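You operate a simulated robot arm through the tools that you are given. There is no shell and no other tool. Be economical: measure what you need, move in short steps, check, and stop when the job is done.

The job below is to be done with a simulated two-armed robot. You get a single attempt, and the scene is never put back.

TASK
On the top of the long table, fold the blue cloth in half.

The check looks at the end state, three seconds after you hand in, the way a careful person would. Anything else that was tipped, shoved, dropped, spilled or broken makes it a failure. Flat cloth is picked up by pressing the open fingertips on it (5 to 10 N) and closing them slowly along it; thin cloth reads only 2 to 8 mm in the jaws.

THE ROBOT
Two 7-joint arms with two-finger parallel grippers on one trunk, on a base that drives. Base frame: it is fixed to the floor where the robot stands at the start and does not move with it; the origin is under the middle of the robot, x ahead of it, y to its left, z up. Readings come in mm, rad, newtons and seconds.
The left shoulder is at the start at [70, 156, 1005], the right one opposite. Places, roughly: top of the long table [700, 600, 800]. Payload 3.91 kg a hand.
Tool frame (each hand has its own): the origin (TCP) lies between the finger pads and is the grasp point; the fingertips stand 30 mm ahead of it; z points along the fingers, y is the line along which they close. Largest opening 110 mm; finger width 20, thickness 10; the body of the gripper, 48 by 112 mm, starts 55 mm behind the TCP.
Orientation is that of the tool frame in the base frame, as [roll, pitch, yaw] about the fixed x, y, z axes, in that order (R = Rz(yaw) Ry(pitch) Rx(roll)). With the fingers straight down and closing along the base's y, the tool's x points along the base's -x, its y along +y and its z along -z.

THE INTERFACE
- The arms move only by the tool move_arm. It takes "left_increments", "right_increments" or both (then of equal length, played together; a hand with none holds still); each is a list of rows, each a list of 7 numbers: the shift along the base's x, y, z in cm, then the turn, a rotation vector about the base's x, y, z in rad, then the finger opening in cm, from 0 to 11. In form: [[x, y, z, rx, ry, rz, gripper], ...]. A call has 1 to 12 rows; each row is the pose to reach, as a shift and turn from the pose commanded when the call began. A row lasts 0.2 s, in which the tool goes at most 50 mm and 0.15 rad; a call with a longer step from one row to the next is refused whole, and so is a gripper value outside its range. Where a pose cannot be reached the arm comes as near as it can. A force on the tool above 40 N (or 10 N above the force at the start of the call, whichever is more), or a blocked arm, ends the call early, and 0.2 s more pass. The fingers move at their own pace (about 108 mm/s each) and stop on an object; they squeeze with about 26 N. The grip force told is the motor's: it shows also when the fingers shut on nothing. Time passes only in rows, and 0.2 s behind the last, so rows that repeat a pose let the fingers close. The reply holds the time, the measured pose of the TCP, the force on the tool along the base axes, the opening and the grip force, in the units named above and with some noise, with the torque about the TCP (base axes, N m) and any sound that the robot's microphone picked up, and new pictures: "pictures" is both (left out), scene, wrist or none (wrist: the cameras of the hands that moved).
- Cameras (640 x 400 px; columns grow to the right, rows downward): "scene" is now at [136.9, 27, 1233.4]; the picture's right is [0.29, -0.96, 0.00], its down [-0.54, -0.17, -0.82] and it looks along [0.79, 0.24, -0.57] (base axes); focal length 275 px, centre (320, 200). "left" rides on the left gripper at [72, -17, -103] in its tool frame; the picture's right is [0.23, 0.97, 0.00], its down [-0.76, 0.18, -0.62] and it looks along [-0.61, 0.14, 0.78] (tool axes); focal length 222 px, centre (320, 200). "right" rides on the right gripper at [72, 17, -103] in its tool frame; the picture's right is [-0.23, 0.97, 0.00], its down [-0.76, -0.18, -0.62] and it looks along [-0.61, -0.14, 0.78] (tool axes); focal length 222 px, centre (320, 200). There is no depth. A picture from a camera that has moved, and an enlarged one, comes with that camera's place and axes in the base frame and with its lens.
- move_column(by): slides the trunk up (or, below 0, down) by that many mm; the arms and the scene camera ride with it, the base frame stays. It gives what a move gives, with no picture.
- drive_base(legs): drives the robot by 1 to 6 legs, each [ahead, left, turn to the left] in mm, mm and rad, along the robot's own axes; the way and the turn of a leg run together, so that a leg with both is an arc; at most 1500 mm and 3.142 rad a leg. The arms and the cameras ride along, it lands a little off, and it stops where it bumps. It gives what a move gives, and a new picture of the scene camera.
- aim_head(pan, tilt): turns the head with the scene camera to pan (to the left, within 1.501 rad either way) and tilt (down, from -0.506 to 1.204), counted from straight ahead of the robot. It gives what a move gives, and a new picture of the scene camera.
- zoom(camera, box): a new picture of the part [left, top, right, bottom] of that camera's present view, enlarged. No time passes.
- hand_in(): hands the job in; it is judged then, once.

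Go step by step. Nothing tells you exact positions but the pictures and the camera data: compare them with the known pose of the tool, close in by small moves and look again before you grip or let go. The budget is 120 turns and 260 pictures, counting those below and the enlarged ones. Unless the task says otherwise, let go and move clear before handing in, and close with one line.

The tools are called after "Request:" as a command line: name --argument value ..., lists and objects as JSON in quotes. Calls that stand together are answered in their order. move_arm: Moves the arms, as the interface text tells. Its arguments: {"type":"object","properties":{"left_increments":{"type":"array","items":{"type":"array","items":{"type":"number"}}},"right_increments":{"type":"array","items":{"type":"array","items":{"type":"number"}}},"pictures":{"type":"string","enum":["both","scene","wrist","none"]}},"required":[]} The other tools are called the same way: move_column (by) slides the trunk up or down; drive_base (legs) drives the base; aim_head (pan, tilt) turns the head that bears the scene camera; zoom (camera, box) takes an enlarged picture of a part of a camera's view; hand_in () hands the job in.

At the start:

```text
time_s: 0.0
left_ee_pos: [484.7, 517.4, 1023.7]
left_orientation: [-3.141, 0.001, -3.141]
left_contact_force: [0.3, 0.2, 0.6]
left_ft_torque: [-0.01, 0.01, 0.02]
left_opening: 110.1
left_finger_force: 0.0
right_ee_pos: [879.1, -118.3, 971.2]
right_orientation: [3.141, 0.0, 3.14]
right_contact_force: [-1.0, 0.5, 0.8]
right_ft_torque: [0.01, -0.01, -0.01]
right_opening: 110.3
right_finger_force: 0.1
trunk travel left (down, up): [-450.0, 490.0]
robot x, y, heading: [0.4, 1.2, -0.004]
head pan, tilt: [0.298, 0.602]
```

scene: 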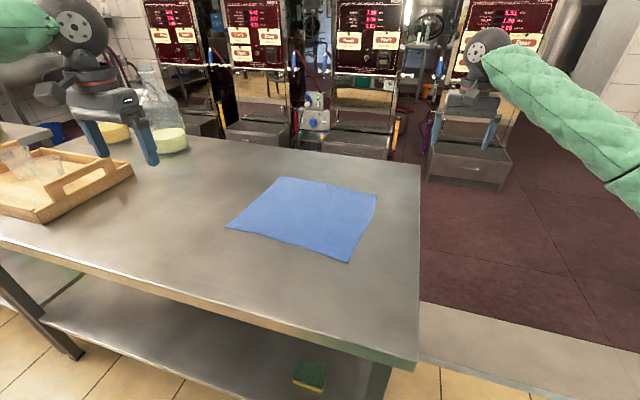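
right: 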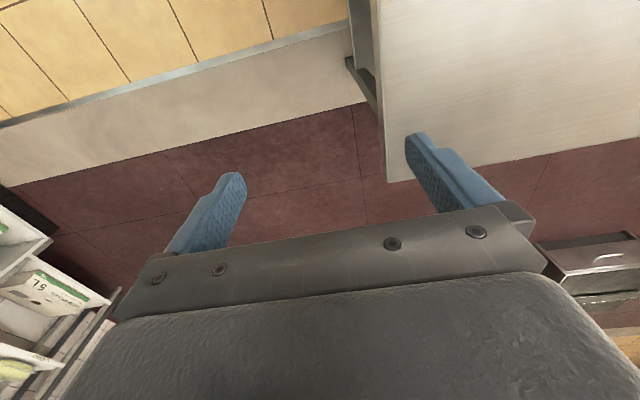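
left: 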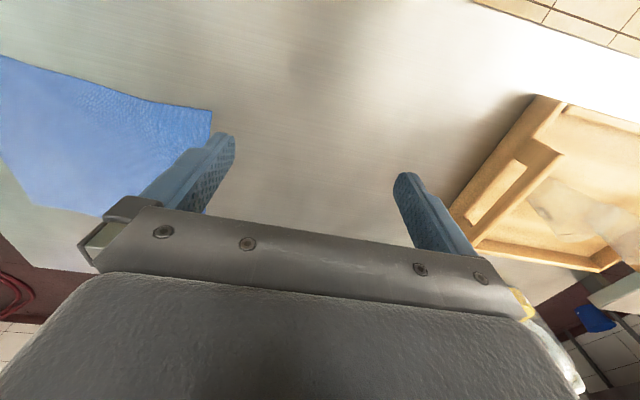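

I see the blue cloth flat on the table, with corners near (823,368), (802,64), (537,87) and (562,394) if the top is at z=800. I plan to bring its far edge over onto the near edge with both hands, so first I'll pull the left hand clear of the tray and centre the base a bit back and to the left.

Request:
move_arm --left_increments '[[0, -4, 2, 0, 0, 0, 11], [2, -8, 3, 0, 0, 0, 11], [4, -12, 3, 0, 0, 0, 11], [6, -16, 3, 0, 0, 0, 11]]' --pictures "none"

Request:
drive_base --legs '[[-90, 0, 0], [0, 190, 0]]'

Request:
aim_head --pan 0.0 --tilt 0.65

```text
time_s: 1.0
left_ee_pos: [546.8, 358.9, 1054.3]
left_orientation: [3.14, -0.002, 3.141]
left_contact_force: [0.8, -0.9, 0.0]
left_ft_torque: [0.02, -0.01, 0.0]
left_opening: 109.8
left_finger_force: 0.0
right_ee_pos: [879.4, -118.8, 970.9]
right_orientation: [-3.142, -0.001, 3.14]
right_contact_force: [-0.7, 0.1, 0.2]
right_ft_torque: [0.03, 0.04, -0.04]
right_opening: 109.8
right_finger_force: 0.0
trunk travel left (down, up): [-450.0, 490.0]
robot x, y, heading: [-1.6, -1.8, -0.001]
head pan, tilt: [0.298, 0.602]
```

```text
time_s: 3.3
left_ee_pos: [454.5, 553.8, 1054.1]
left_orientation: [-3.139, -0.002, 3.14]
left_contact_force: [0.1, 0.6, -0.3]
left_ft_torque: [0.01, 0.01, 0.02]
left_opening: 110.1
left_finger_force: 0.0
right_ee_pos: [786.4, 74.2, 971.6]
right_orientation: [-3.138, 0.0, 3.141]
right_contact_force: [-0.1, -0.1, -0.3]
right_ft_torque: [-0.01, -0.01, -0.01]
right_opening: 109.9
right_finger_force: 0.0
trunk travel left (down, up): [-450.0, 490.0]
robot x, y, heading: [-91.9, 196.7, -0.004]
head pan, tilt: [0.298, 0.602]
camera scene: at [45.4, 220.8, 1233.3], right [0.29, -0.96, 0.0], down [-0.54, -0.17, -0.82], along [0.79, 0.24, -0.57], focal length 275 px, centre (320, 200)
```

scene: 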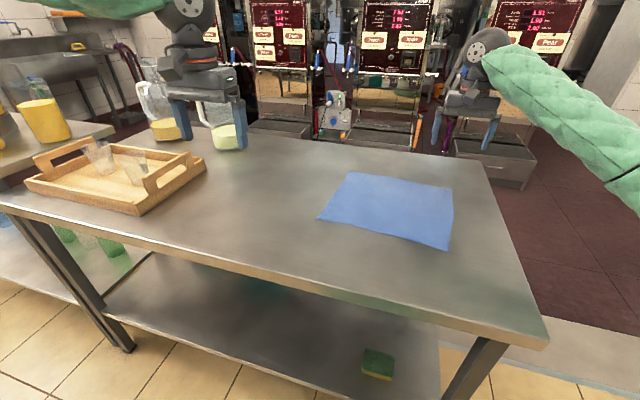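

```text
time_s: 4.1
left_ee_pos: [455.2, 552.4, 1054.5]
left_orientation: [3.141, -0.001, 3.141]
left_contact_force: [0.4, -0.1, 0.0]
left_ft_torque: [0.01, 0.0, 0.01]
left_opening: 109.9
left_finger_force: 0.1
right_ee_pos: [787.1, 72.5, 972.0]
right_orientation: [3.14, 0.001, 3.141]
right_contact_force: [1.4, 0.3, 0.6]
right_ft_torque: [-0.04, 0.01, -0.04]
right_opening: 110.0
right_finger_force: 0.1
trunk travel left (down, up): [-450.0, 490.0]
robot x, y, heading: [-92.3, 192.1, -0.002]
head pan, tilt: [0.0, 0.649]
camera scene: at [47.7, 193.4, 1229.2], right [0.0, -1.0, 0.0], down [-0.6, 0.0, -0.8], along [0.8, 0.0, -0.6], focal length 275 px, centre (320, 200)
```

scene: 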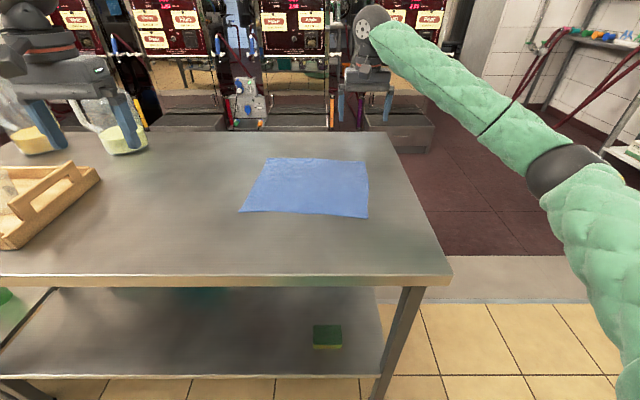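

The cloth is now roughly centred ahead. I'll enlarge it to measure the corners.

Request:
zoom --camera "scene" --box '[220, 140, 400, 252.5]'

```text
3.56 times, centred on (310, 196) of scene
camera zoom: at [47.7, 193.4, 1229.2], right [0.0, -1.0, 0.0], down [-0.6, 0.0, -0.8], along [0.8, 0.0, -0.6], focal length 978 px, centre (356, 213)
```

zoom: 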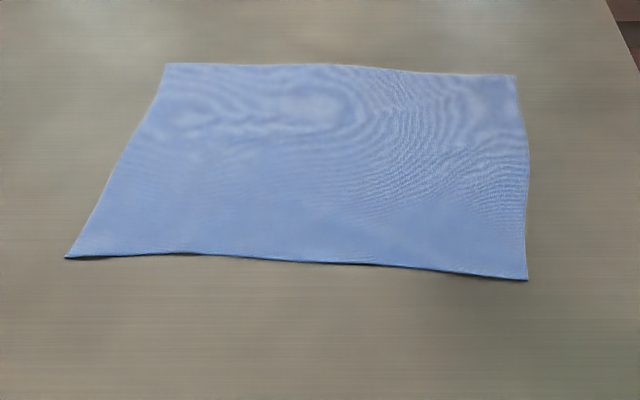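

The cloth is about 280 by 315 mm, with its far edge from about (838,366) to (818,52). I'll bring both hands above that edge, turned so the fingers close across it.

Request:
move_arm --left_increments '[[3.4, -1.9, -1.2, 0, 0, -0.1487, 6], [6.8, -3.8, -2.4, 0, 0, -0.2974, 6], [10.2, -5.7, -3.6, 0, 0, -0.4461, 6], [13.6, -7.6, -4.8, 0, 0, -0.5948, 6], [17, -9.5, -6, 0, 0, -0.7435, 6], [20.4, -11.4, -7.2, 0, 0, -0.8922, 6], [23.8, -13.3, -8.4, 0, 0, -1.0409, 6], [27.2, -15.2, -9.6, 0, 0, -1.1896, 6], [30.6, -17.1, -10.8, 0, 0, -1.3383, 6], [34, -19, -12, 0, 0, -1.487, 6], [37.4, -20.9, -13.2, 0, 0, -1.6357, 6]]' --right_increments '[[0.2, 0, -0.5, 0, 0, 0.137, 6], [0.4, 0, -1, 0, 0, 0.274, 6], [0.6, 0, -1.5, 0, 0, 0.411, 6], [0.8, 0, -2, 0, 0, 0.548, 6], [1, 0, -2.5, 0, 0, 0.685, 6], [1.2, 0, -3, 0, 0, 0.822, 6], [1.4, 0, -3.5, 0, 0, 0.959, 6], [1.6, 0, -4, 0, 0, 1.096, 6], [1.8, 0, -4.5, 0, 0, 1.233, 6], [2, 0, -4.8, 0, 0, 1.37, 6], [2.2, 0.3, -5.0, 0, 0, 1.506, 6]]'

```text
time_s: 6.5
left_ee_pos: [792.5, 376.5, 928.7]
left_orientation: [3.141, 0.002, 1.503]
left_contact_force: [0.4, -0.3, 0.2]
left_ft_torque: [0.0, -0.02, -0.01]
left_opening: 60.2
left_finger_force: 0.0
left hand out of reach, approached as far as the arm can: row 10, 11
right_ee_pos: [807.8, 75.5, 921.2]
right_orientation: [3.141, 0.001, -1.634]
right_contact_force: [1.0, 0.5, -0.3]
right_ft_torque: [0.02, 0.01, -0.04]
right_opening: 60.1
right_finger_force: 0.0
trunk travel left (down, up): [-450.0, 490.0]
robot x, y, heading: [-91.4, 194.0, -0.005]
head pan, tilt: [0.0, 0.649]
camera scene: at [47.6, 193.2, 1229.3], right [0.0, -1.0, 0.0], down [-0.61, 0.0, -0.8], along [0.8, 0.0, -0.61], focal length 275 px, centre (320, 200)
camera right: at [786.7, 2.9, 1025.6], right [-0.96, 0.29, 0.0], down [0.23, 0.75, 0.62], along [0.18, 0.6, -0.78], focal length 222 px, centre (320, 200)
camera left: at [780.2, 449.9, 1031.4], right [0.99, 0.16, 0.0], down [0.12, -0.77, 0.62], along [0.1, -0.62, -0.78], focal length 222 px, centre (320, 200)
```

scene: 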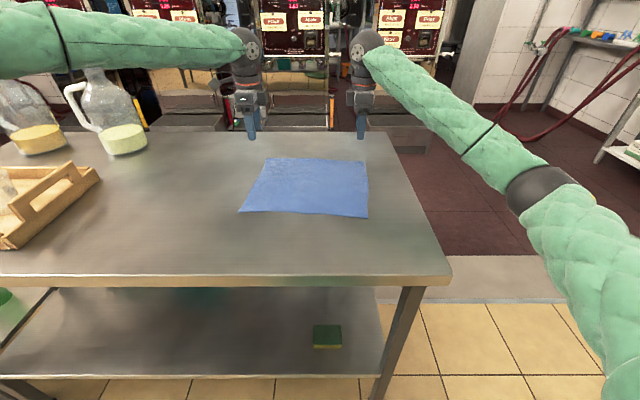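
right: 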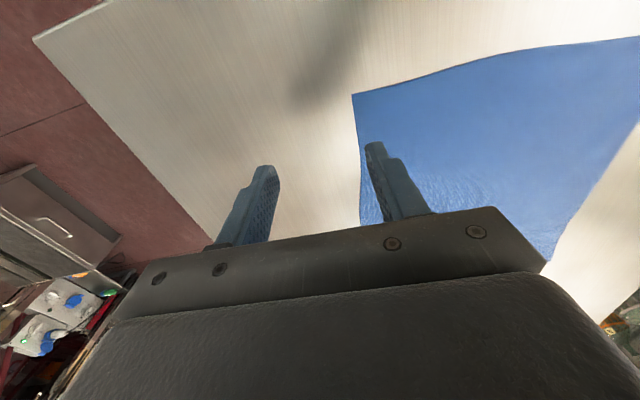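
left: 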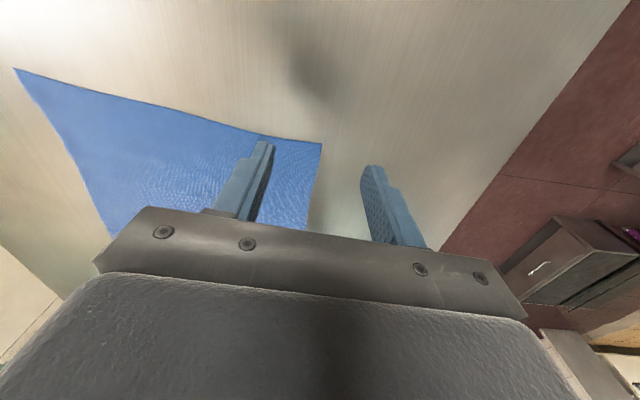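

The wrist views show the tabletop is at about z=822. That puts the corners at A(797,357), B(778,60), C(515,85) and D(536,382). The left hand hit its reach limit, so I'll drive 30 mm forward and then correct.

Request:
drive_base --legs '[[30, 0, 0]]'

Request:
move_arm --left_increments '[[0, 0, 0, 0, 0, 0, 4], [0, 0, 0, 0, 0, 0, 4]]' --right_increments '[[0, 0, 0, 0, 0, 0, 4], [0, 0, 0, 0, 0, 0, 4]]' --pictures "none"

```text
time_s: 7.3
left_ee_pos: [823.6, 376.6, 926.2]
left_orientation: [-3.14, 0.001, 1.504]
left_contact_force: [0.1, -0.2, -0.5]
left_ft_torque: [0.0, 0.01, 0.0]
left_opening: 60.2
left_finger_force: 0.3
right_ee_pos: [840.2, 74.8, 919.7]
right_orientation: [3.139, 0.0, -1.638]
right_contact_force: [0.5, -0.5, -0.4]
right_ft_torque: [-0.04, 0.02, 0.0]
right_opening: 59.9
right_finger_force: 0.1
trunk travel left (down, up): [-450.0, 490.0]
robot x, y, heading: [-60.5, 189.5, -0.001]
head pan, tilt: [0.0, 0.649]
camera scene: at [79.3, 193.4, 1229.1], right [0.0, -1.0, 0.0], down [-0.61, 0.0, -0.8], along [0.8, 0.0, -0.61], focal length 275 px, centre (320, 200)
```

scene: 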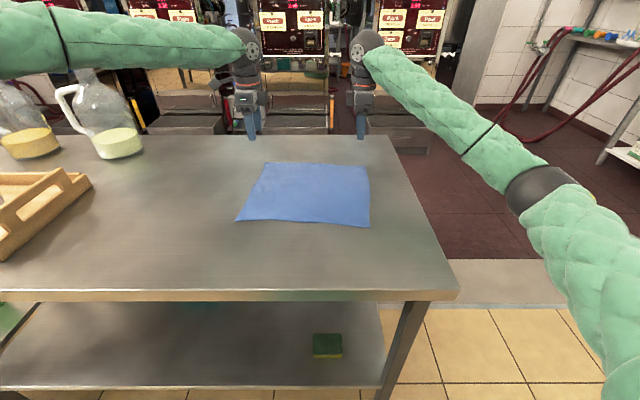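

```text
time_s: 7.9
left_ee_pos: [821.3, 377.8, 926.5]
left_orientation: [3.142, 0.0, 1.504]
left_contact_force: [0.2, -1.0, -0.2]
left_ft_torque: [-0.02, -0.01, 0.0]
left_opening: 39.6
left_finger_force: 0.2
right_ee_pos: [838.2, 75.3, 921.8]
right_orientation: [3.138, 0.0, -1.636]
right_contact_force: [0.2, -1.0, 0.3]
right_ft_torque: [-0.05, 0.01, -0.02]
right_opening: 40.1
right_finger_force: 0.1
trunk travel left (down, up): [-450.0, 490.0]
robot x, y, heading: [-63.8, 192.7, -0.001]
head pan, tilt: [0.0, 0.649]
```

Next I'll lower both hands to hover just above the edge, fingertips about 20 mm clear.

Request:
move_arm --left_increments '[[-1.3, -2, -2, 0, 0, 0, 4], [-2.7, -4.2, -4, 0, 0, 0, 4], [-2.7, -4.2, -5.4, 0, 0, 0, 4]]' --right_increments '[[-3, 0.4, -2, 0, 0, 0, 4], [-6, 0.7, -4, 0, 0, 0, 4], [-6, 0.7, -5, 0, 0, 0, 4]]'

```text
time_s: 8.7
left_ee_pos: [781.2, 347.6, 876.0]
left_orientation: [-3.141, 0.003, 1.503]
left_contact_force: [0.1, -0.1, 0.3]
left_ft_torque: [0.02, -0.01, -0.04]
left_opening: 39.7
left_finger_force: 0.1
left hand out of reach, approached as far as the arm can: row 1, 2, 3
right_ee_pos: [779.3, 81.5, 871.1]
right_orientation: [3.14, 0.0, -1.636]
right_contact_force: [0.1, -0.1, -0.4]
right_ft_torque: [-0.01, 0.0, 0.03]
right_opening: 40.0
right_finger_force: 0.0
trunk travel left (down, up): [-450.0, 490.0]
robot x, y, heading: [-59.2, 187.6, -0.0]
head pan, tilt: [0.0, 0.649]
camera scene: at [78.3, 193.5, 1229.1], right [0.0, -1.0, 0.0], down [-0.61, 0.0, -0.8], along [0.8, 0.0, -0.61], focal length 275 px, centre (320, 200)
camera right: at [756.7, 9.6, 974.9], right [-0.96, 0.29, 0.0], down [0.23, 0.75, 0.62], along [0.18, 0.6, -0.78], focal length 222 px, centre (320, 200)
camera left: at [770.3, 420.3, 980.4], right [0.99, 0.16, 0.0], down [0.13, -0.77, 0.62], along [0.1, -0.62, -0.78], focal length 222 px, centre (320, 200)
```

scene: 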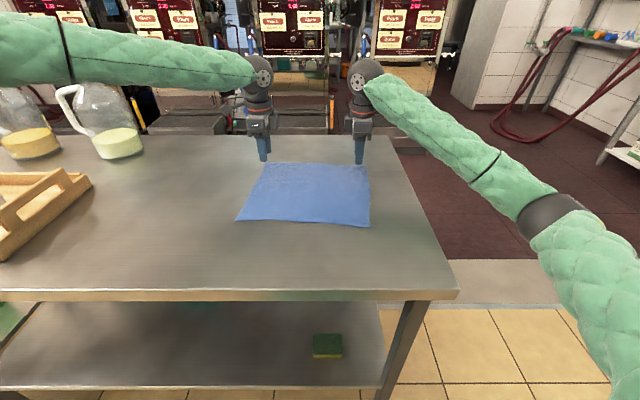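
right: 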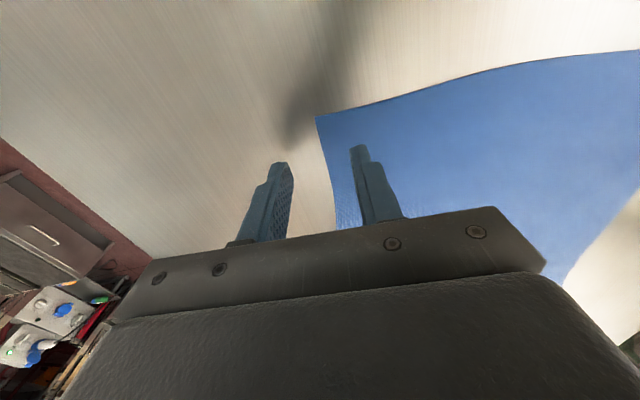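
left: 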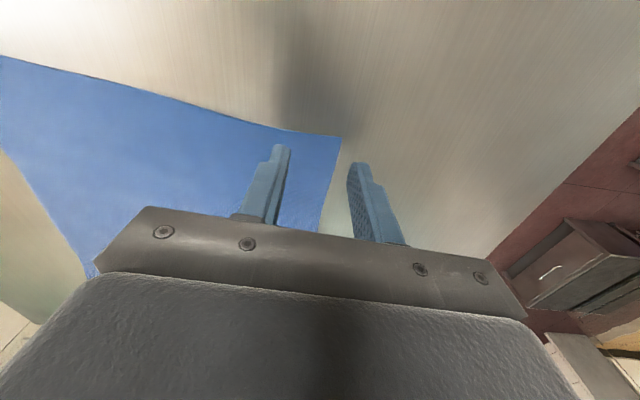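

The right hand sits well at its corner. The left one is held at its reach limit, so I'll ease its yaw by 0.15 rad and nudge it toward (794,335).

Request:
move_arm --left_increments '[[0, 0, 0, 0, 0, 0.1, 4], [0.6, -0.6, 0, 0, 0, 0.2, 4], [1.2, -1.2, 0, 0, 0, 0.2, 4]]' --pictures "wrist"

```text
time_s: 9.5
left_ee_pos: [783.4, 347.9, 879.3]
left_orientation: [-3.142, 0.002, 1.704]
left_contact_force: [0.2, -0.8, -0.1]
left_ft_torque: [0.03, 0.0, -0.03]
left_opening: 40.0
left_finger_force: 0.0
left hand out of reach, approached as far as the arm can: row 2, 3
right_ee_pos: [778.1, 82.8, 871.5]
right_orientation: [3.14, 0.001, -1.637]
right_contact_force: [0.9, 0.1, 1.5]
right_ft_torque: [0.0, -0.03, 0.03]
right_opening: 39.9
right_finger_force: 0.0
trunk travel left (down, up): [-450.0, 490.0]
robot x, y, heading: [-62.3, 188.8, -0.001]
head pan, tilt: [0.0, 0.649]
camera left: at [756.8, 416.9, 982.8], right [0.93, 0.36, 0.0], down [0.28, -0.73, 0.62], along [0.22, -0.58, -0.78], focal length 222 px, centre (320, 200)
```

left: 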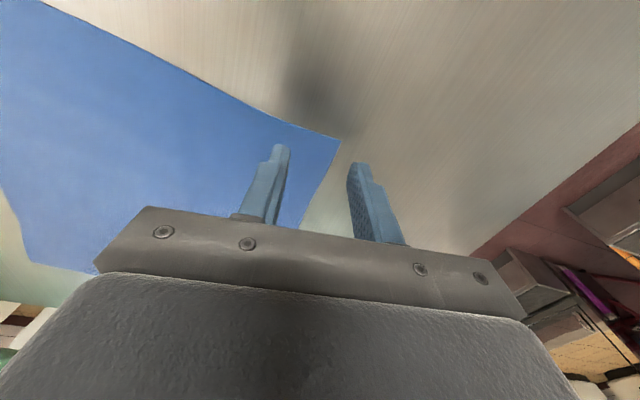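

The left arm is simply too stretched, so I'll drive 55 mm forward, still behind the starting place. Then I'll bring both hands back over the edge.

Request:
drive_base --legs '[[55, 0, 0]]'

Request:
move_arm --left_increments '[[-2, -0.6, 0, 0, 0, -0.05, 4], [-4.4, -1.2, 0, 0, 0, -0.1, 4], [-4.4, -1.2, 0, 0, 0, -0.1, 4]]' --right_increments '[[-3, 0, 0, 0, 0, 0, 4], [-5.6, 0, 0, 0, 0, 0, 4], [-5.6, 0, 0, 0, 0, 0, 4]]' --pictures "wrist"

```text
time_s: 10.5
left_ee_pos: [838.6, 348.6, 878.6]
left_orientation: [-3.14, 0.002, 1.702]
left_contact_force: [0.6, 0.0, 0.1]
left_ft_torque: [-0.02, 0.04, 0.01]
left_opening: 39.8
left_finger_force: 0.0
right_ee_pos: [834.1, 82.4, 870.4]
right_orientation: [3.138, 0.0, -1.637]
right_contact_force: [0.4, -0.1, 0.0]
right_ft_torque: [0.01, 0.01, 0.0]
right_opening: 40.2
right_finger_force: 0.1
trunk travel left (down, up): [-450.0, 490.0]
robot x, y, heading: [-7.6, 194.2, -0.003]
head pan, tilt: [0.0, 0.649]
camera scene: at [134.1, 193.8, 1228.9], right [0.0, -1.0, 0.0], down [-0.61, 0.0, -0.8], along [0.8, 0.0, -0.61], focal length 275 px, centre (320, 200)
```

scene: 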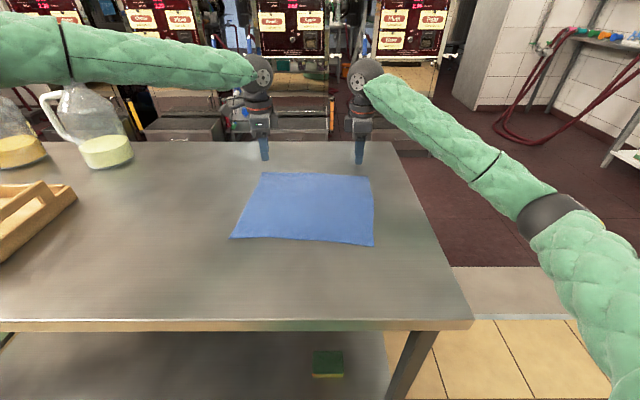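

```text
time_s: 11.3
left_ee_pos: [792.2, 337.3, 879.0]
left_orientation: [3.141, 0.002, 1.604]
left_contact_force: [0.2, 0.2, 0.8]
left_ft_torque: [0.01, 0.02, 0.0]
left_opening: 40.0
left_finger_force: 0.2
right_ee_pos: [775.4, 81.4, 871.2]
right_orientation: [3.14, -0.001, -1.638]
right_contact_force: [0.9, -0.3, 0.6]
right_ft_torque: [0.0, 0.02, -0.04]
right_opening: 40.1
right_finger_force: 0.1
trunk travel left (down, up): [-450.0, 490.0]
robot x, y, heading: [-9.5, 193.8, 0.001]
head pan, tilt: [0.0, 0.649]
camera right: at [753.8, 9.5, 974.5], right [-0.96, 0.29, 0.0], down [0.23, 0.75, 0.62], along [0.18, 0.6, -0.78], focal length 222 px, centre (320, 200)
camera left: at [774.1, 407.9, 981.7], right [0.97, 0.26, 0.0], down [0.2, -0.75, 0.62], along [0.16, -0.6, -0.78], focal length 222 px, centre (320, 200)
```

right: 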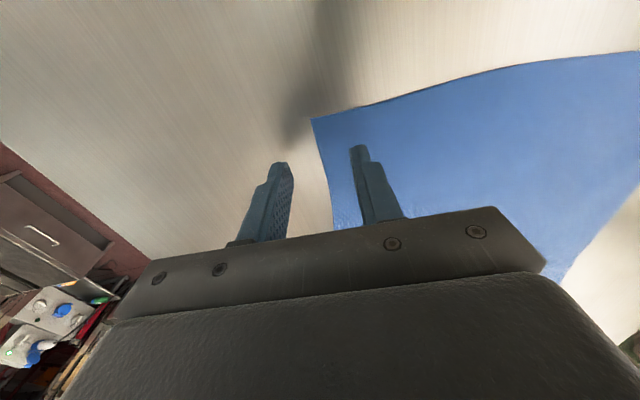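
left: 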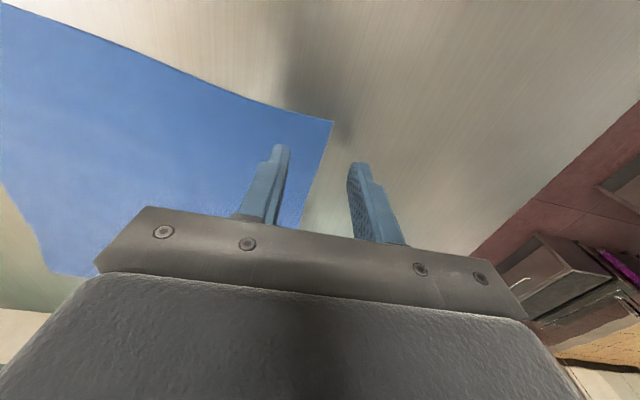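

Both hands straddle the edge near the corners. I'll lower them gently toward contact and watch the forces.

Request:
move_arm --left_increments '[[0, 0, -1.2, 0, 0, 0, 4], [0, 0, -2.0, 0, 0, 0, 4], [0, 0, -2.4, 0, 0, 0, 4], [0, 0, -2.6, 0, 0, 0, 4]]' --right_increments '[[0, 0, -0.6, 0, 0, 0, 4], [0, 0, -1.2, 0, 0, 0, 4], [0, 0, -1.6, 0, 0, 0, 4], [0, 0, -1.8, 0, 0, 0, 4]]' --pictures "wrist"

```text
time_s: 12.3
left_ee_pos: [793.7, 336.3, 853.2]
left_orientation: [3.142, 0.002, 1.604]
left_contact_force: [0.2, 0.1, 0.6]
left_ft_torque: [0.02, -0.02, 0.03]
left_opening: 40.1
left_finger_force: 0.1
right_ee_pos: [776.2, 82.0, 852.2]
right_orientation: [3.14, 0.0, -1.637]
right_contact_force: [-0.4, -0.5, 0.2]
right_ft_torque: [0.0, -0.02, -0.03]
right_opening: 40.0
right_finger_force: 0.1
trunk travel left (down, up): [-450.0, 490.0]
robot x, y, heading: [-10.2, 194.9, 0.001]
head pan, tilt: [0.0, 0.649]
camera right: at [754.7, 10.0, 957.0], right [-0.96, 0.29, 0.0], down [0.23, 0.75, 0.62], along [0.18, 0.6, -0.78], focal length 222 px, centre (320, 200)
camera left: at [774.2, 407.5, 956.0], right [0.97, 0.26, 0.0], down [0.2, -0.75, 0.62], along [0.16, -0.6, -0.78], focal length 222 px, centre (320, 200)
```

right: 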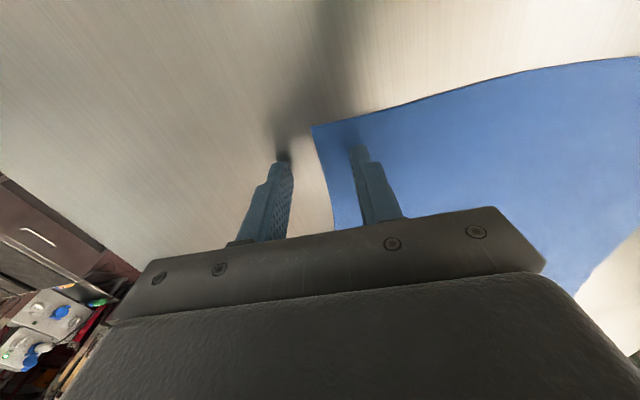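
left: 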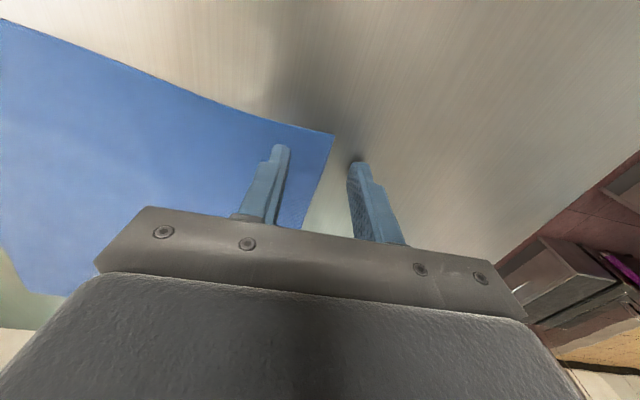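

There's no contact yet and the tips are just above the surface. I'll go lower in small steps.

Request:
move_arm --left_increments '[[0, 0, -0.2, 0, 0, 0, 4], [0, 0, -0.4, 0, 0, 0, 4], [0, 0, -0.4, 0, 0, 0, 4]]' --right_increments '[[0, 0, -0.2, 0, 0, 0, 4], [0, 0, -0.4, 0, 0, 0, 4], [0, 0, -0.4, 0, 0, 0, 4]]' --pictures "none"

```text
time_s: 13.1
left_ee_pos: [792.3, 335.6, 851.3]
left_orientation: [3.14, 0.003, 1.605]
left_contact_force: [1.3, 0.5, 9.2]
left_ft_torque: [0.07, 0.15, -0.04]
left_opening: 39.6
left_finger_force: 0.0
right_ee_pos: [775.3, 82.3, 851.5]
right_orientation: [3.14, -0.001, -1.639]
right_contact_force: [0.0, -1.1, 12.4]
right_ft_torque: [-0.02, 0.27, 0.03]
right_opening: 39.6
right_finger_force: 0.0
trunk travel left (down, up): [-450.0, 490.0]
robot x, y, heading: [-7.5, 195.5, -0.006]
head pan, tilt: [0.0, 0.649]
```

Contact is about 9 N left and 12 N right. I'll ease the right slightly and close both slowly.

Request:
move_arm --left_increments '[[0, 0, 0, 0, 0, 0, 3.6], [0, 0, 0, 0, 0, 0, 3.2], [0, 0, 0, 0, 0, 0, 2.8], [0, 0, 0, 0, 0, 0, 2.4], [0, 0, 0, 0, 0, 0, 2.0], [0, 0, 0, 0, 0, 0, 1.6], [0, 0, 0, 0, 0, 0, 1.2], [0, 0, 0, 0, 0, 0, 0.8], [0, 0, 0, 0, 0, 0, 0.4], [0, 0, 0, 0, 0, 0, 0], [0, 0, 0, 0, 0, 0, 0], [0, 0, 0, 0, 0, 0, 0]]' --right_increments '[[0, 0, 0.05, 0, 0, 0, 3.6], [0, 0, 0.05, 0, 0, 0, 3.2], [0, 0, 0.05, 0, 0, 0, 2.8], [0, 0, 0.05, 0, 0, 0, 2.4], [0, 0, 0.05, 0, 0, 0, 2.0], [0, 0, 0.05, 0, 0, 0, 1.6], [0, 0, 0.05, 0, 0, 0, 1.2], [0, 0, 0.05, 0, 0, 0, 0.8], [0, 0, 0.05, 0, 0, 0, 0.4], [0, 0, 0.05, 0, 0, 0, 0], [0, 0, 0.05, 0, 0, 0, 0], [0, 0, 0.05, 0, 0, 0, 0]]'

```text
time_s: 15.7
left_ee_pos: [792.1, 335.1, 851.1]
left_orientation: [3.139, 0.002, 1.604]
left_contact_force: [-2.4, -1.7, 19.1]
left_ft_torque: [-0.02, 0.16, 0.02]
left_opening: 2.2
left_finger_force: 25.6
right_ee_pos: [775.0, 81.6, 850.9]
right_orientation: [-3.141, 0.0, -1.637]
right_contact_force: [1.3, 1.3, 4.8]
right_ft_torque: [0.02, 0.04, 0.0]
right_opening: 1.7
right_finger_force: 26.2
trunk travel left (down, up): [-450.0, 490.0]
robot x, y, heading: [-5.3, 194.3, -0.004]
head pan, tilt: [0.0, 0.649]
camera scene: at [130.3, 193.4, 1229.5], right [0.0, -1.0, 0.0], down [-0.6, 0.0, -0.8], along [0.8, 0.0, -0.6], focal length 275 px, centre (320, 200)
camera right: at [753.7, 9.6, 955.0], right [-0.96, 0.29, 0.0], down [0.23, 0.75, 0.62], along [0.18, 0.6, -0.78], focal length 222 px, centre (320, 200)
camera left: at [773.2, 406.7, 954.1], right [0.97, 0.26, 0.0], down [0.2, -0.75, 0.62], along [0.16, -0.6, -0.78], focal length 222 px, centre (320, 200)
```

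scene: 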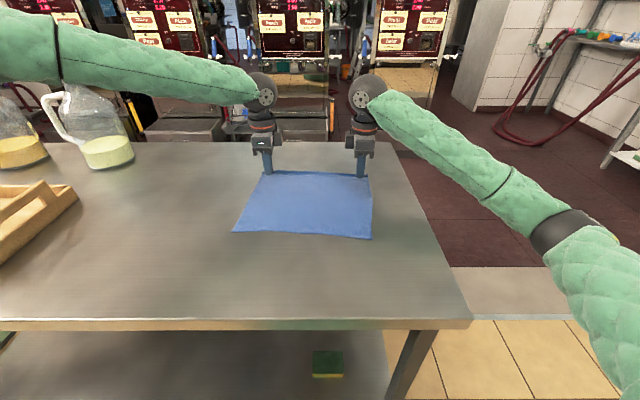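
right: 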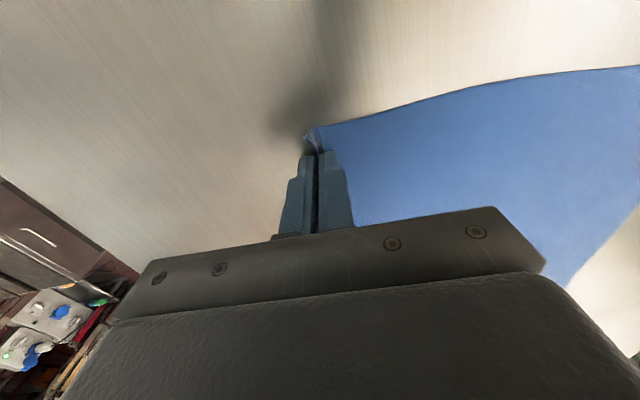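
left: 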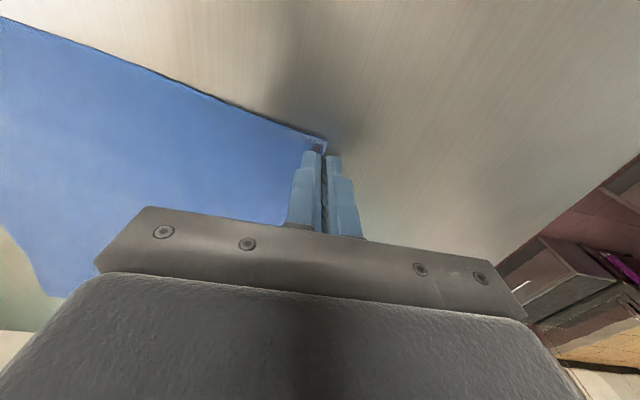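

Both jaws seem to have the corner, reading about 2 mm. I'll lift slightly and look.

Request:
move_arm --left_increments '[[0, 0, 1, 0, 0, 0, 0], [-0.5, 0, 2.5, 0, 0, 0, 0], [-1, 0, 4, 0, 0, 0, 0], [-1.5, 0, 5, 0, 0, 0, 0]]' --right_increments '[[0, 0, 1, 0, 0, 0, 0], [-0.5, 0, 2.5, 0, 0, 0, 0], [-1, 0, 4, 0, 0, 0, 0], [-1.5, 0, 5, 0, 0, 0, 0]]'

```text
time_s: 16.7
left_ee_pos: [776.7, 337.1, 899.1]
left_orientation: [3.141, 0.001, 1.604]
left_contact_force: [-1.0, -2.4, 0.1]
left_ft_torque: [-0.04, 0.0, 0.0]
left_opening: 2.2
left_finger_force: 25.9
right_ee_pos: [760.9, 81.0, 901.3]
right_orientation: [3.138, -0.001, -1.635]
right_contact_force: [0.1, 1.6, -1.1]
right_ft_torque: [0.05, -0.01, -0.01]
right_opening: 1.7
right_finger_force: 26.1
trunk travel left (down, up): [-450.0, 490.0]
robot x, y, heading: [-10.1, 194.4, -0.004]
head pan, tilt: [0.0, 0.649]
camera scene: at [131.6, 193.5, 1229.2], right [0.0, -1.0, 0.0], down [-0.6, 0.0, -0.8], along [0.8, 0.0, -0.6], focal length 275 px, centre (320, 200)
camera right: at [739.1, 9.0, 1005.0], right [-0.96, 0.29, 0.0], down [0.23, 0.75, 0.62], along [0.18, 0.6, -0.78], focal length 222 px, centre (320, 200)
camera left: at [759.2, 408.5, 1002.4], right [0.97, 0.26, 0.0], down [0.2, -0.75, 0.62], along [0.16, -0.6, -0.78], focal length 222 px, centre (320, 200)
```

scene: 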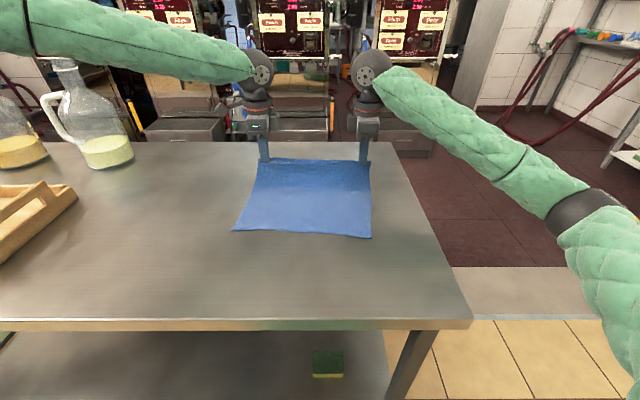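
right: 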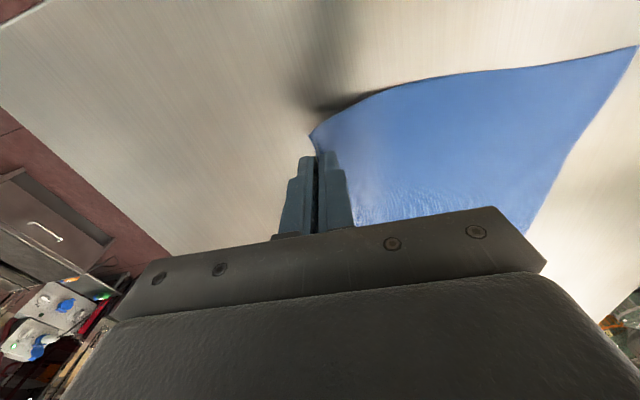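
left: 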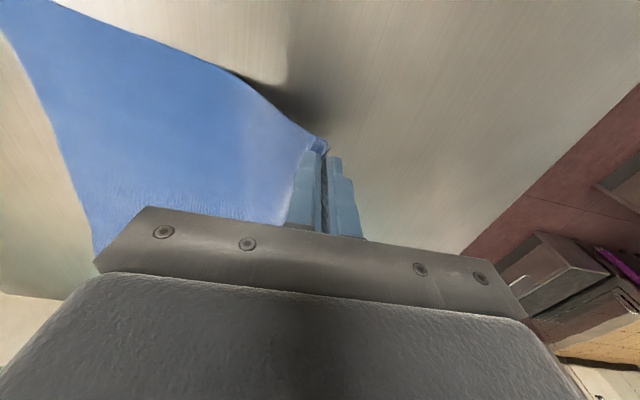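

Both corners are held and the far edge is lifted cleanly. The cloth slid about 20 mm forward while pinching, so its near corners are now D(558,379) and C(538,88). I'll rise along a fold arc and make part of the transfer by backing the base, which also leaves room to tilt the hands later.

Request:
move_arm --left_increments '[[-0.8, 0.4, 1.5, 0, 0, 0, 0], [-1.7, 0.8, 3, 0, 0, 0, 0], [-1.7, 0.8, 3, 0, 0, 0, 0]]' --right_increments '[[-0.8, 0.4, 1.4, 0, 0, 0, 0], [-1.7, 0.8, 2.8, 0, 0, 0, 0], [-1.7, 0.8, 2.8, 0, 0, 0, 0]]' --pictures "none"

Request:
drive_base --legs '[[-130, 12, 0]]'

```text
time_s: 17.5
left_ee_pos: [763.1, 345.0, 929.3]
left_orientation: [-3.141, 0.003, 1.603]
left_contact_force: [-0.1, -1.9, -0.6]
left_ft_torque: [-0.03, 0.0, 0.04]
left_opening: 1.7
left_finger_force: 26.0
right_ee_pos: [744.8, 89.1, 929.5]
right_orientation: [3.14, 0.0, -1.637]
right_contact_force: [0.2, 1.8, 0.0]
right_ft_torque: [0.04, 0.01, -0.02]
right_opening: 1.9
right_finger_force: 26.2
trunk travel left (down, up): [-450.0, 490.0]
robot x, y, heading: [-1.6, 194.6, -0.004]
head pan, tilt: [0.0, 0.649]
```

```text
time_s: 18.8
left_ee_pos: [629.5, 355.1, 931.4]
left_orientation: [3.141, 0.002, 1.601]
left_contact_force: [0.1, -2.2, 0.9]
left_ft_torque: [-0.04, -0.04, 0.02]
left_opening: 2.1
left_finger_force: 25.8
right_ee_pos: [612.2, 99.8, 931.1]
right_orientation: [3.14, 0.0, -1.641]
right_contact_force: [-0.2, 1.6, 0.8]
right_ft_torque: [0.07, 0.0, 0.03]
right_opening: 1.9
right_finger_force: 26.1
trunk travel left (down, up): [-450.0, 490.0]
robot x, y, heading: [-141.0, 206.1, -0.012]
head pan, tilt: [0.0, 0.649]
camera scene: at [-1.0, 206.0, 1229.5], right [-0.01, -1.0, 0.0], down [-0.6, 0.0, -0.8], along [0.8, 0.0, -0.6], focal length 275 px, centre (320, 200)
```

scene: 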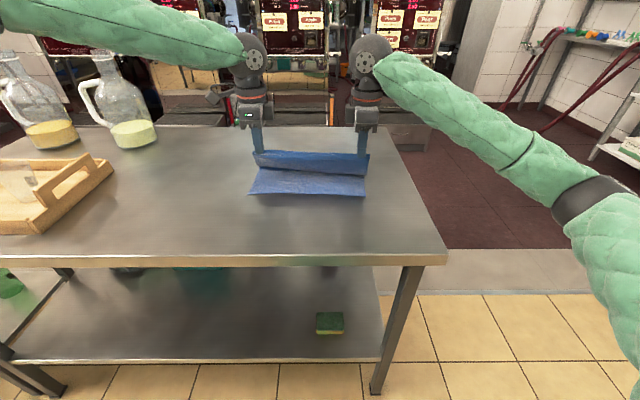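

The fold is forming nicely. I'll zoom in to measure the near edge again.

Request:
zoom --camera "scene" --box '[230, 125, 390, 225]'

```text
4.00 times, centred on (310, 175) of scene
camera zoom: at [-1.0, 206.0, 1229.5], right [-0.01, -1.0, 0.0], down [-0.6, 0.0, -0.8], along [0.8, 0.0, -0.6], focal length 1100 px, centre (360, 300)
```

zoom: 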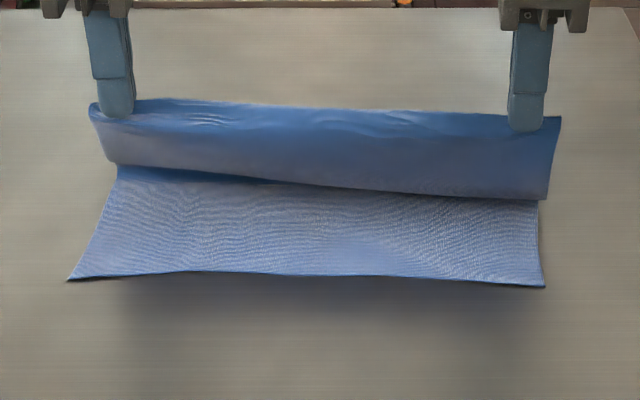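

The near edge runs from about (559,381) to (546,84). I'll bring the held edge down over it along the arc, tilting the fingers away from the robot so the edge lays flat.

Request:
move_arm --left_increments '[[-2.3, 0.1, -1.2, 0, -0.15, 0, 0], [-4.2, 0.2, -2.8, 0, -0.3, 0, 0], [-5.6, 0.3, -4.4, 0, -0.45, 0, 0], [-6.6, 0.3, -5.8, 0, -0.6, 0, 0]]' --right_increments '[[-2.3, 0.2, -1.2, 0, -0.15, 0, 0], [-4.2, 0.4, -2.8, 0, -0.3, 0, 0], [-5.4, 0.6, -4.4, 0, -0.45, 0, 0], [-6.2, 0.6, -5.8, 0, -0.6, 0, 0]]'

Request:
zoom --camera "scene" --box '[230, 125, 390, 225]'

```text
time_s: 19.8
left_ee_pos: [564.5, 358.0, 873.0]
left_orientation: [2.541, 0.019, 1.595]
left_contact_force: [0.2, -1.1, 0.7]
left_ft_torque: [-0.01, 0.03, 0.0]
left_opening: 1.8
left_finger_force: 26.4
right_ee_pos: [549.8, 104.9, 871.4]
right_orientation: [-2.541, 0.038, -1.628]
right_contact_force: [-0.1, 0.0, -0.9]
right_ft_torque: [0.01, 0.03, 0.0]
right_opening: 1.9
right_finger_force: 25.9
trunk travel left (down, up): [-450.0, 490.0]
robot x, y, heading: [-139.0, 206.7, -0.008]
head pan, tilt: [0.0, 0.649]
camera scene: at [1.1, 205.6, 1229.3], right [-0.01, -1.0, 0.0], down [-0.61, 0.0, -0.8], along [0.8, 0.0, -0.61], focal length 275 px, centre (320, 200)
camera right: at [473.8, 33.1, 944.5], right [-0.79, 0.29, -0.54], down [-0.16, 0.75, 0.64], along [0.59, 0.6, -0.54], focal length 222 px, centre (320, 200)
camera left: at [491.2, 429.3, 947.1], right [0.8, 0.26, 0.55], down [-0.19, -0.75, 0.63], along [0.57, -0.6, -0.55], focal length 222 px, centre (320, 200)
```

scene: 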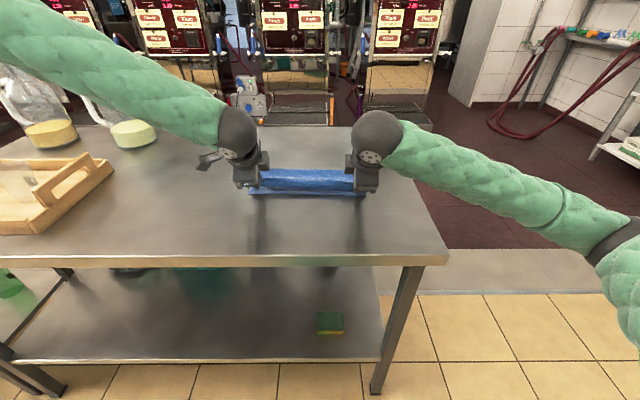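
right: 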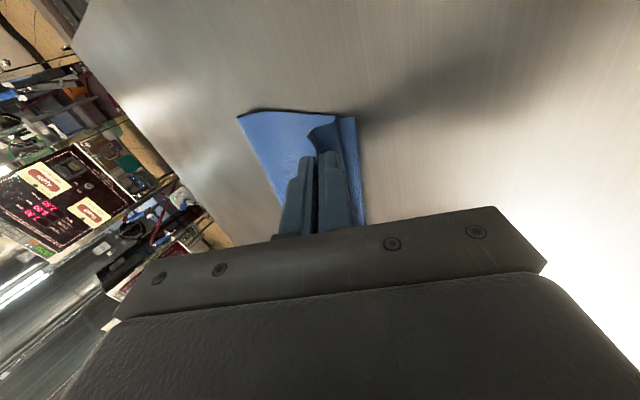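
left: 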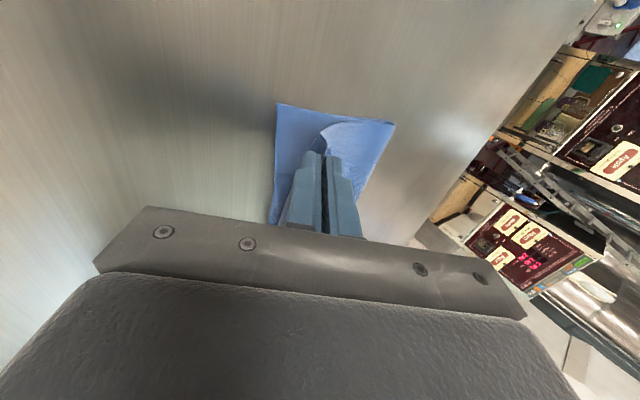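

```text
4.00 times, centred on (310, 175) of scene
camera zoom: at [1.1, 205.6, 1229.3], right [-0.01, -1.0, 0.0], down [-0.61, 0.0, -0.8], along [0.8, 0.0, -0.61], focal length 1100 px, centre (360, 300)
```

zoom: 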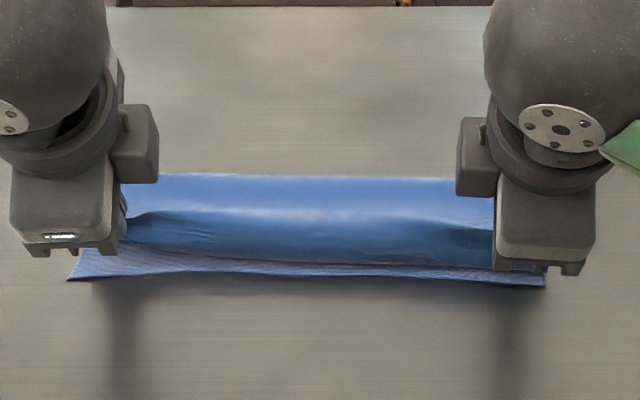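

The free edge hangs about 10 mm inside the near edge with the hands still 20 mm up. I'll lower to just above the lower layer and shift slightly toward the robot.

Request:
move_arm --left_increments '[[-0.6, 0, -0.7, 0, 0, 0, 0], [-1.1, 0, -1.3, 0, 0, 0, 0], [-1.1, 0, -1.6, 0, 0, 0, 0]]' --right_increments '[[-0.5, 0.1, -0.7, 0, 0, 0, 0], [-0.9, 0.1, -1.2, 0, 0, 0, 0], [-0.9, 0.1, -1.5, 0, 0, 0, 0]]'

Request:
zoom --camera "scene" --box '[230, 125, 390, 225]'

```text
time_s: 20.6
left_ee_pos: [553.2, 356.6, 856.9]
left_orientation: [2.542, 0.017, 1.595]
left_contact_force: [-0.4, 0.5, -0.4]
left_ft_torque: [0.02, -0.01, 0.02]
left_opening: 1.9
left_finger_force: 26.2
right_ee_pos: [540.9, 106.6, 856.6]
right_orientation: [-2.543, 0.041, -1.628]
right_contact_force: [-0.9, 0.9, 0.8]
right_ft_torque: [-0.03, 0.05, 0.02]
right_opening: 1.7
right_finger_force: 26.0
trunk travel left (down, up): [-450.0, 490.0]
robot x, y, heading: [-142.5, 206.5, -0.003]
head pan, tilt: [0.0, 0.649]
camera scene: at [0.9, 205.8, 1229.2], right [-0.01, -1.0, 0.0], down [-0.61, 0.0, -0.8], along [0.8, 0.0, -0.61], focal length 275 px, centre (320, 200)
camera right: at [465.3, 34.1, 929.8], right [-0.79, 0.29, -0.54], down [-0.16, 0.75, 0.64], along [0.59, 0.6, -0.54], focal length 222 px, centre (320, 200)
camera left: at [480.9, 429.2, 930.9], right [0.8, 0.26, 0.55], down [-0.19, -0.76, 0.63], along [0.57, -0.6, -0.55], focal length 222 px, centre (320, 200)
```

scene: 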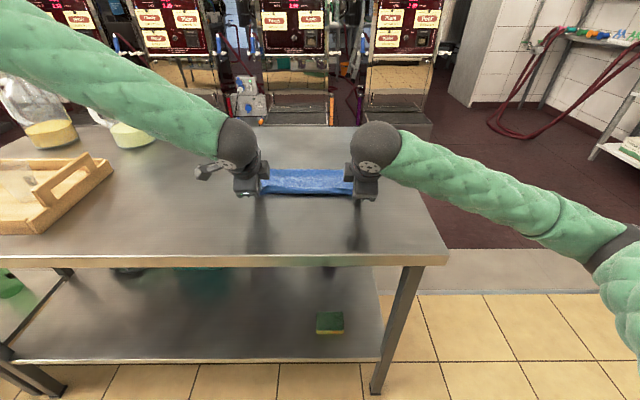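
right: 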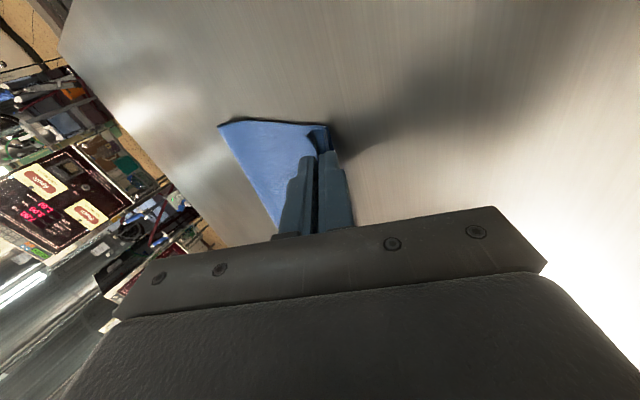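
left: 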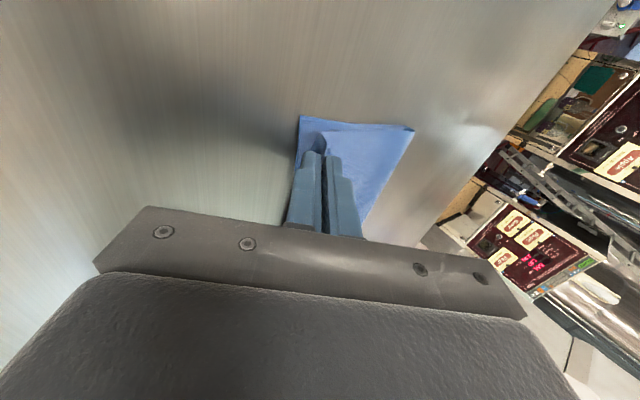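

```text
4.00 times, centred on (310, 175) of scene
camera zoom: at [0.9, 205.8, 1229.2], right [-0.01, -1.0, 0.0], down [-0.61, 0.0, -0.8], along [0.8, 0.0, -0.61], focal length 1100 px, centre (360, 300)
```

zoom: 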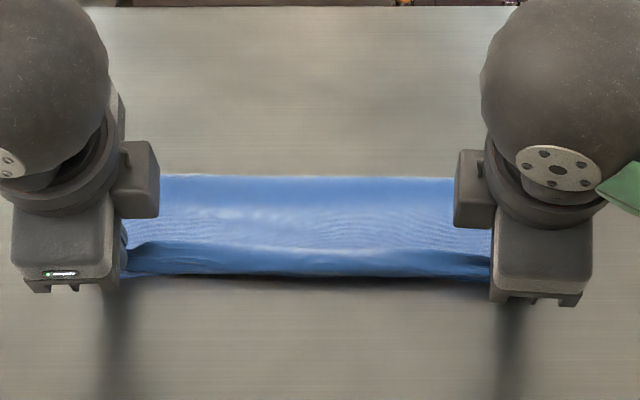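

The free edge now lines up with the near edge. I'll open the fingers slightly with a tiny rise, then check.

Request:
move_arm --left_increments '[[0, 0, 0, 0, 0, 0, 0.5], [0, 0, 0.1, 0, 0, 0, 1.0], [0, 0, 0.2, 0, 0, 0, 1.6], [0, 0, 0.2, 0, 0, 0, 1.6]]' --right_increments '[[0, 0, 0, 0, 0, 0, 0.5], [0, 0, 0.1, 0, 0, 0, 1.0], [0, 0, 0.2, 0, 0, 0, 1.6], [0, 0, 0.2, 0, 0, 0, 1.6]]' --pictures "wrist"

```text
time_s: 21.6
left_ee_pos: [554.6, 358.4, 858.0]
left_orientation: [2.542, 0.018, 1.593]
left_contact_force: [0.7, -0.7, -0.1]
left_ft_torque: [-0.01, 0.03, 0.0]
left_opening: 16.2
left_finger_force: 0.1
right_ee_pos: [543.0, 105.9, 859.1]
right_orientation: [-2.544, 0.041, -1.629]
right_contact_force: [0.0, 0.7, -0.3]
right_ft_torque: [0.0, -0.03, 0.0]
right_opening: 16.0
right_finger_force: 0.0
trunk travel left (down, up): [-450.0, 490.0]
robot x, y, heading: [-139.4, 204.2, -0.009]
head pan, tilt: [0.0, 0.649]
camera right: at [465.3, 34.3, 932.3], right [-0.79, 0.29, -0.54], down [-0.16, 0.75, 0.64], along [0.59, 0.6, -0.54], focal length 222 px, centre (320, 200)
camera left: at [480.7, 429.2, 933.4], right [0.8, 0.26, 0.55], down [-0.19, -0.76, 0.63], along [0.57, -0.6, -0.55], focal length 222 px, centre (320, 200)
```

right: 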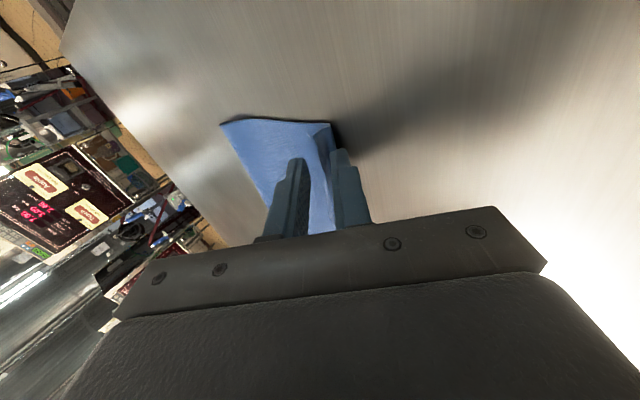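
left: 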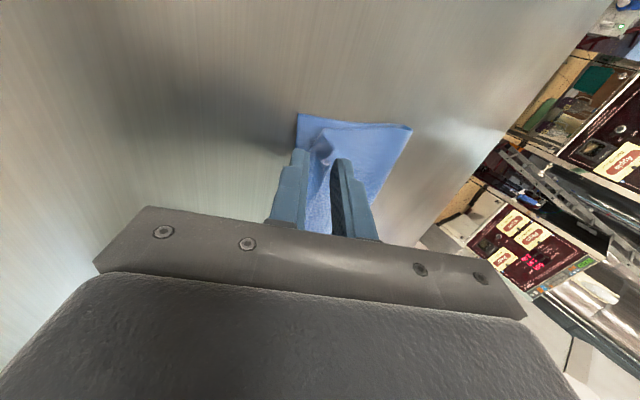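

Both are released. I'll withdraw along the finger axes, back and up.

Request:
move_arm --left_increments '[[-0.8, 0, 1.1, 0, 0, 0, 1.6], [-1.7, 0, 2.5, 0, 0, 0, 1.6], [-3.4, 0, 5, 0, 0, 0, 1.6], [-5, 0, 8, 0, 0.1, 0, 1.6], [-5, 2, 11, 0, 0.2, 0, 1.6], [-5, 5, 14, 0, 0.3, 0, 1.6], [-5, 9, 16, 0, 0.4, 0, 1.6]]' --right_increments '[[-0.8, 0, 1.1, 0, 0, 0, 1.6], [-1.7, 0, 2.5, 0, 0, 0, 1.6], [-3.4, 0, 5, 0, 0, 0, 1.6], [-5, 0, 8, 0, 0.1, 0, 1.6], [-5, -2, 11, 0, 0.2, 0, 1.6], [-5, -5, 14, 0, 0.3, 0, 1.6], [-5, -9, 16, 0, 0.4, 0, 1.6]]' --pictures "none"

Request:
zoom --camera "scene" --box '[230, 125, 390, 225]'

```text
time_s: 23.1
left_ee_pos: [505.2, 447.2, 1019.1]
left_orientation: [2.943, 0.008, 1.598]
left_contact_force: [-0.4, -0.2, 0.2]
left_ft_torque: [0.01, -0.02, 0.02]
left_opening: 15.7
left_finger_force: 0.1
right_ee_pos: [490.5, 17.6, 1021.0]
right_orientation: [-2.943, 0.015, -1.637]
right_contact_force: [0.1, 0.2, -0.3]
right_ft_torque: [0.01, -0.04, 0.01]
right_opening: 16.3
right_finger_force: 0.2
trunk travel left (down, up): [-450.0, 490.0]
robot x, y, heading: [-137.7, 207.1, -0.006]
head pan, tilt: [0.0, 0.649]
```

```text
4.00 times, centred on (310, 175) of scene
camera zoom: at [-0.2, 206.4, 1229.3], right [0.0, -1.0, 0.0], down [-0.6, 0.0, -0.8], along [0.8, 0.0, -0.6], focal length 1100 px, centre (360, 300)
```

zoom: 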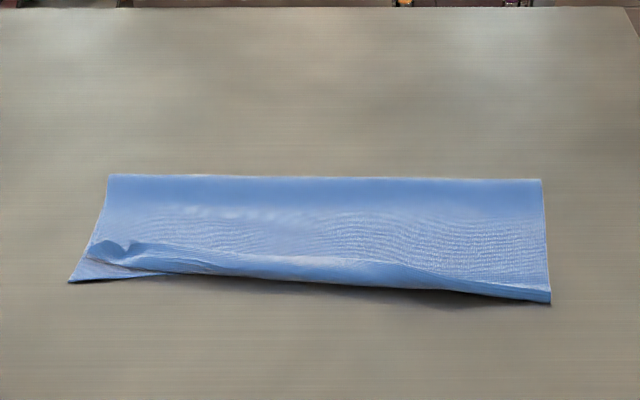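

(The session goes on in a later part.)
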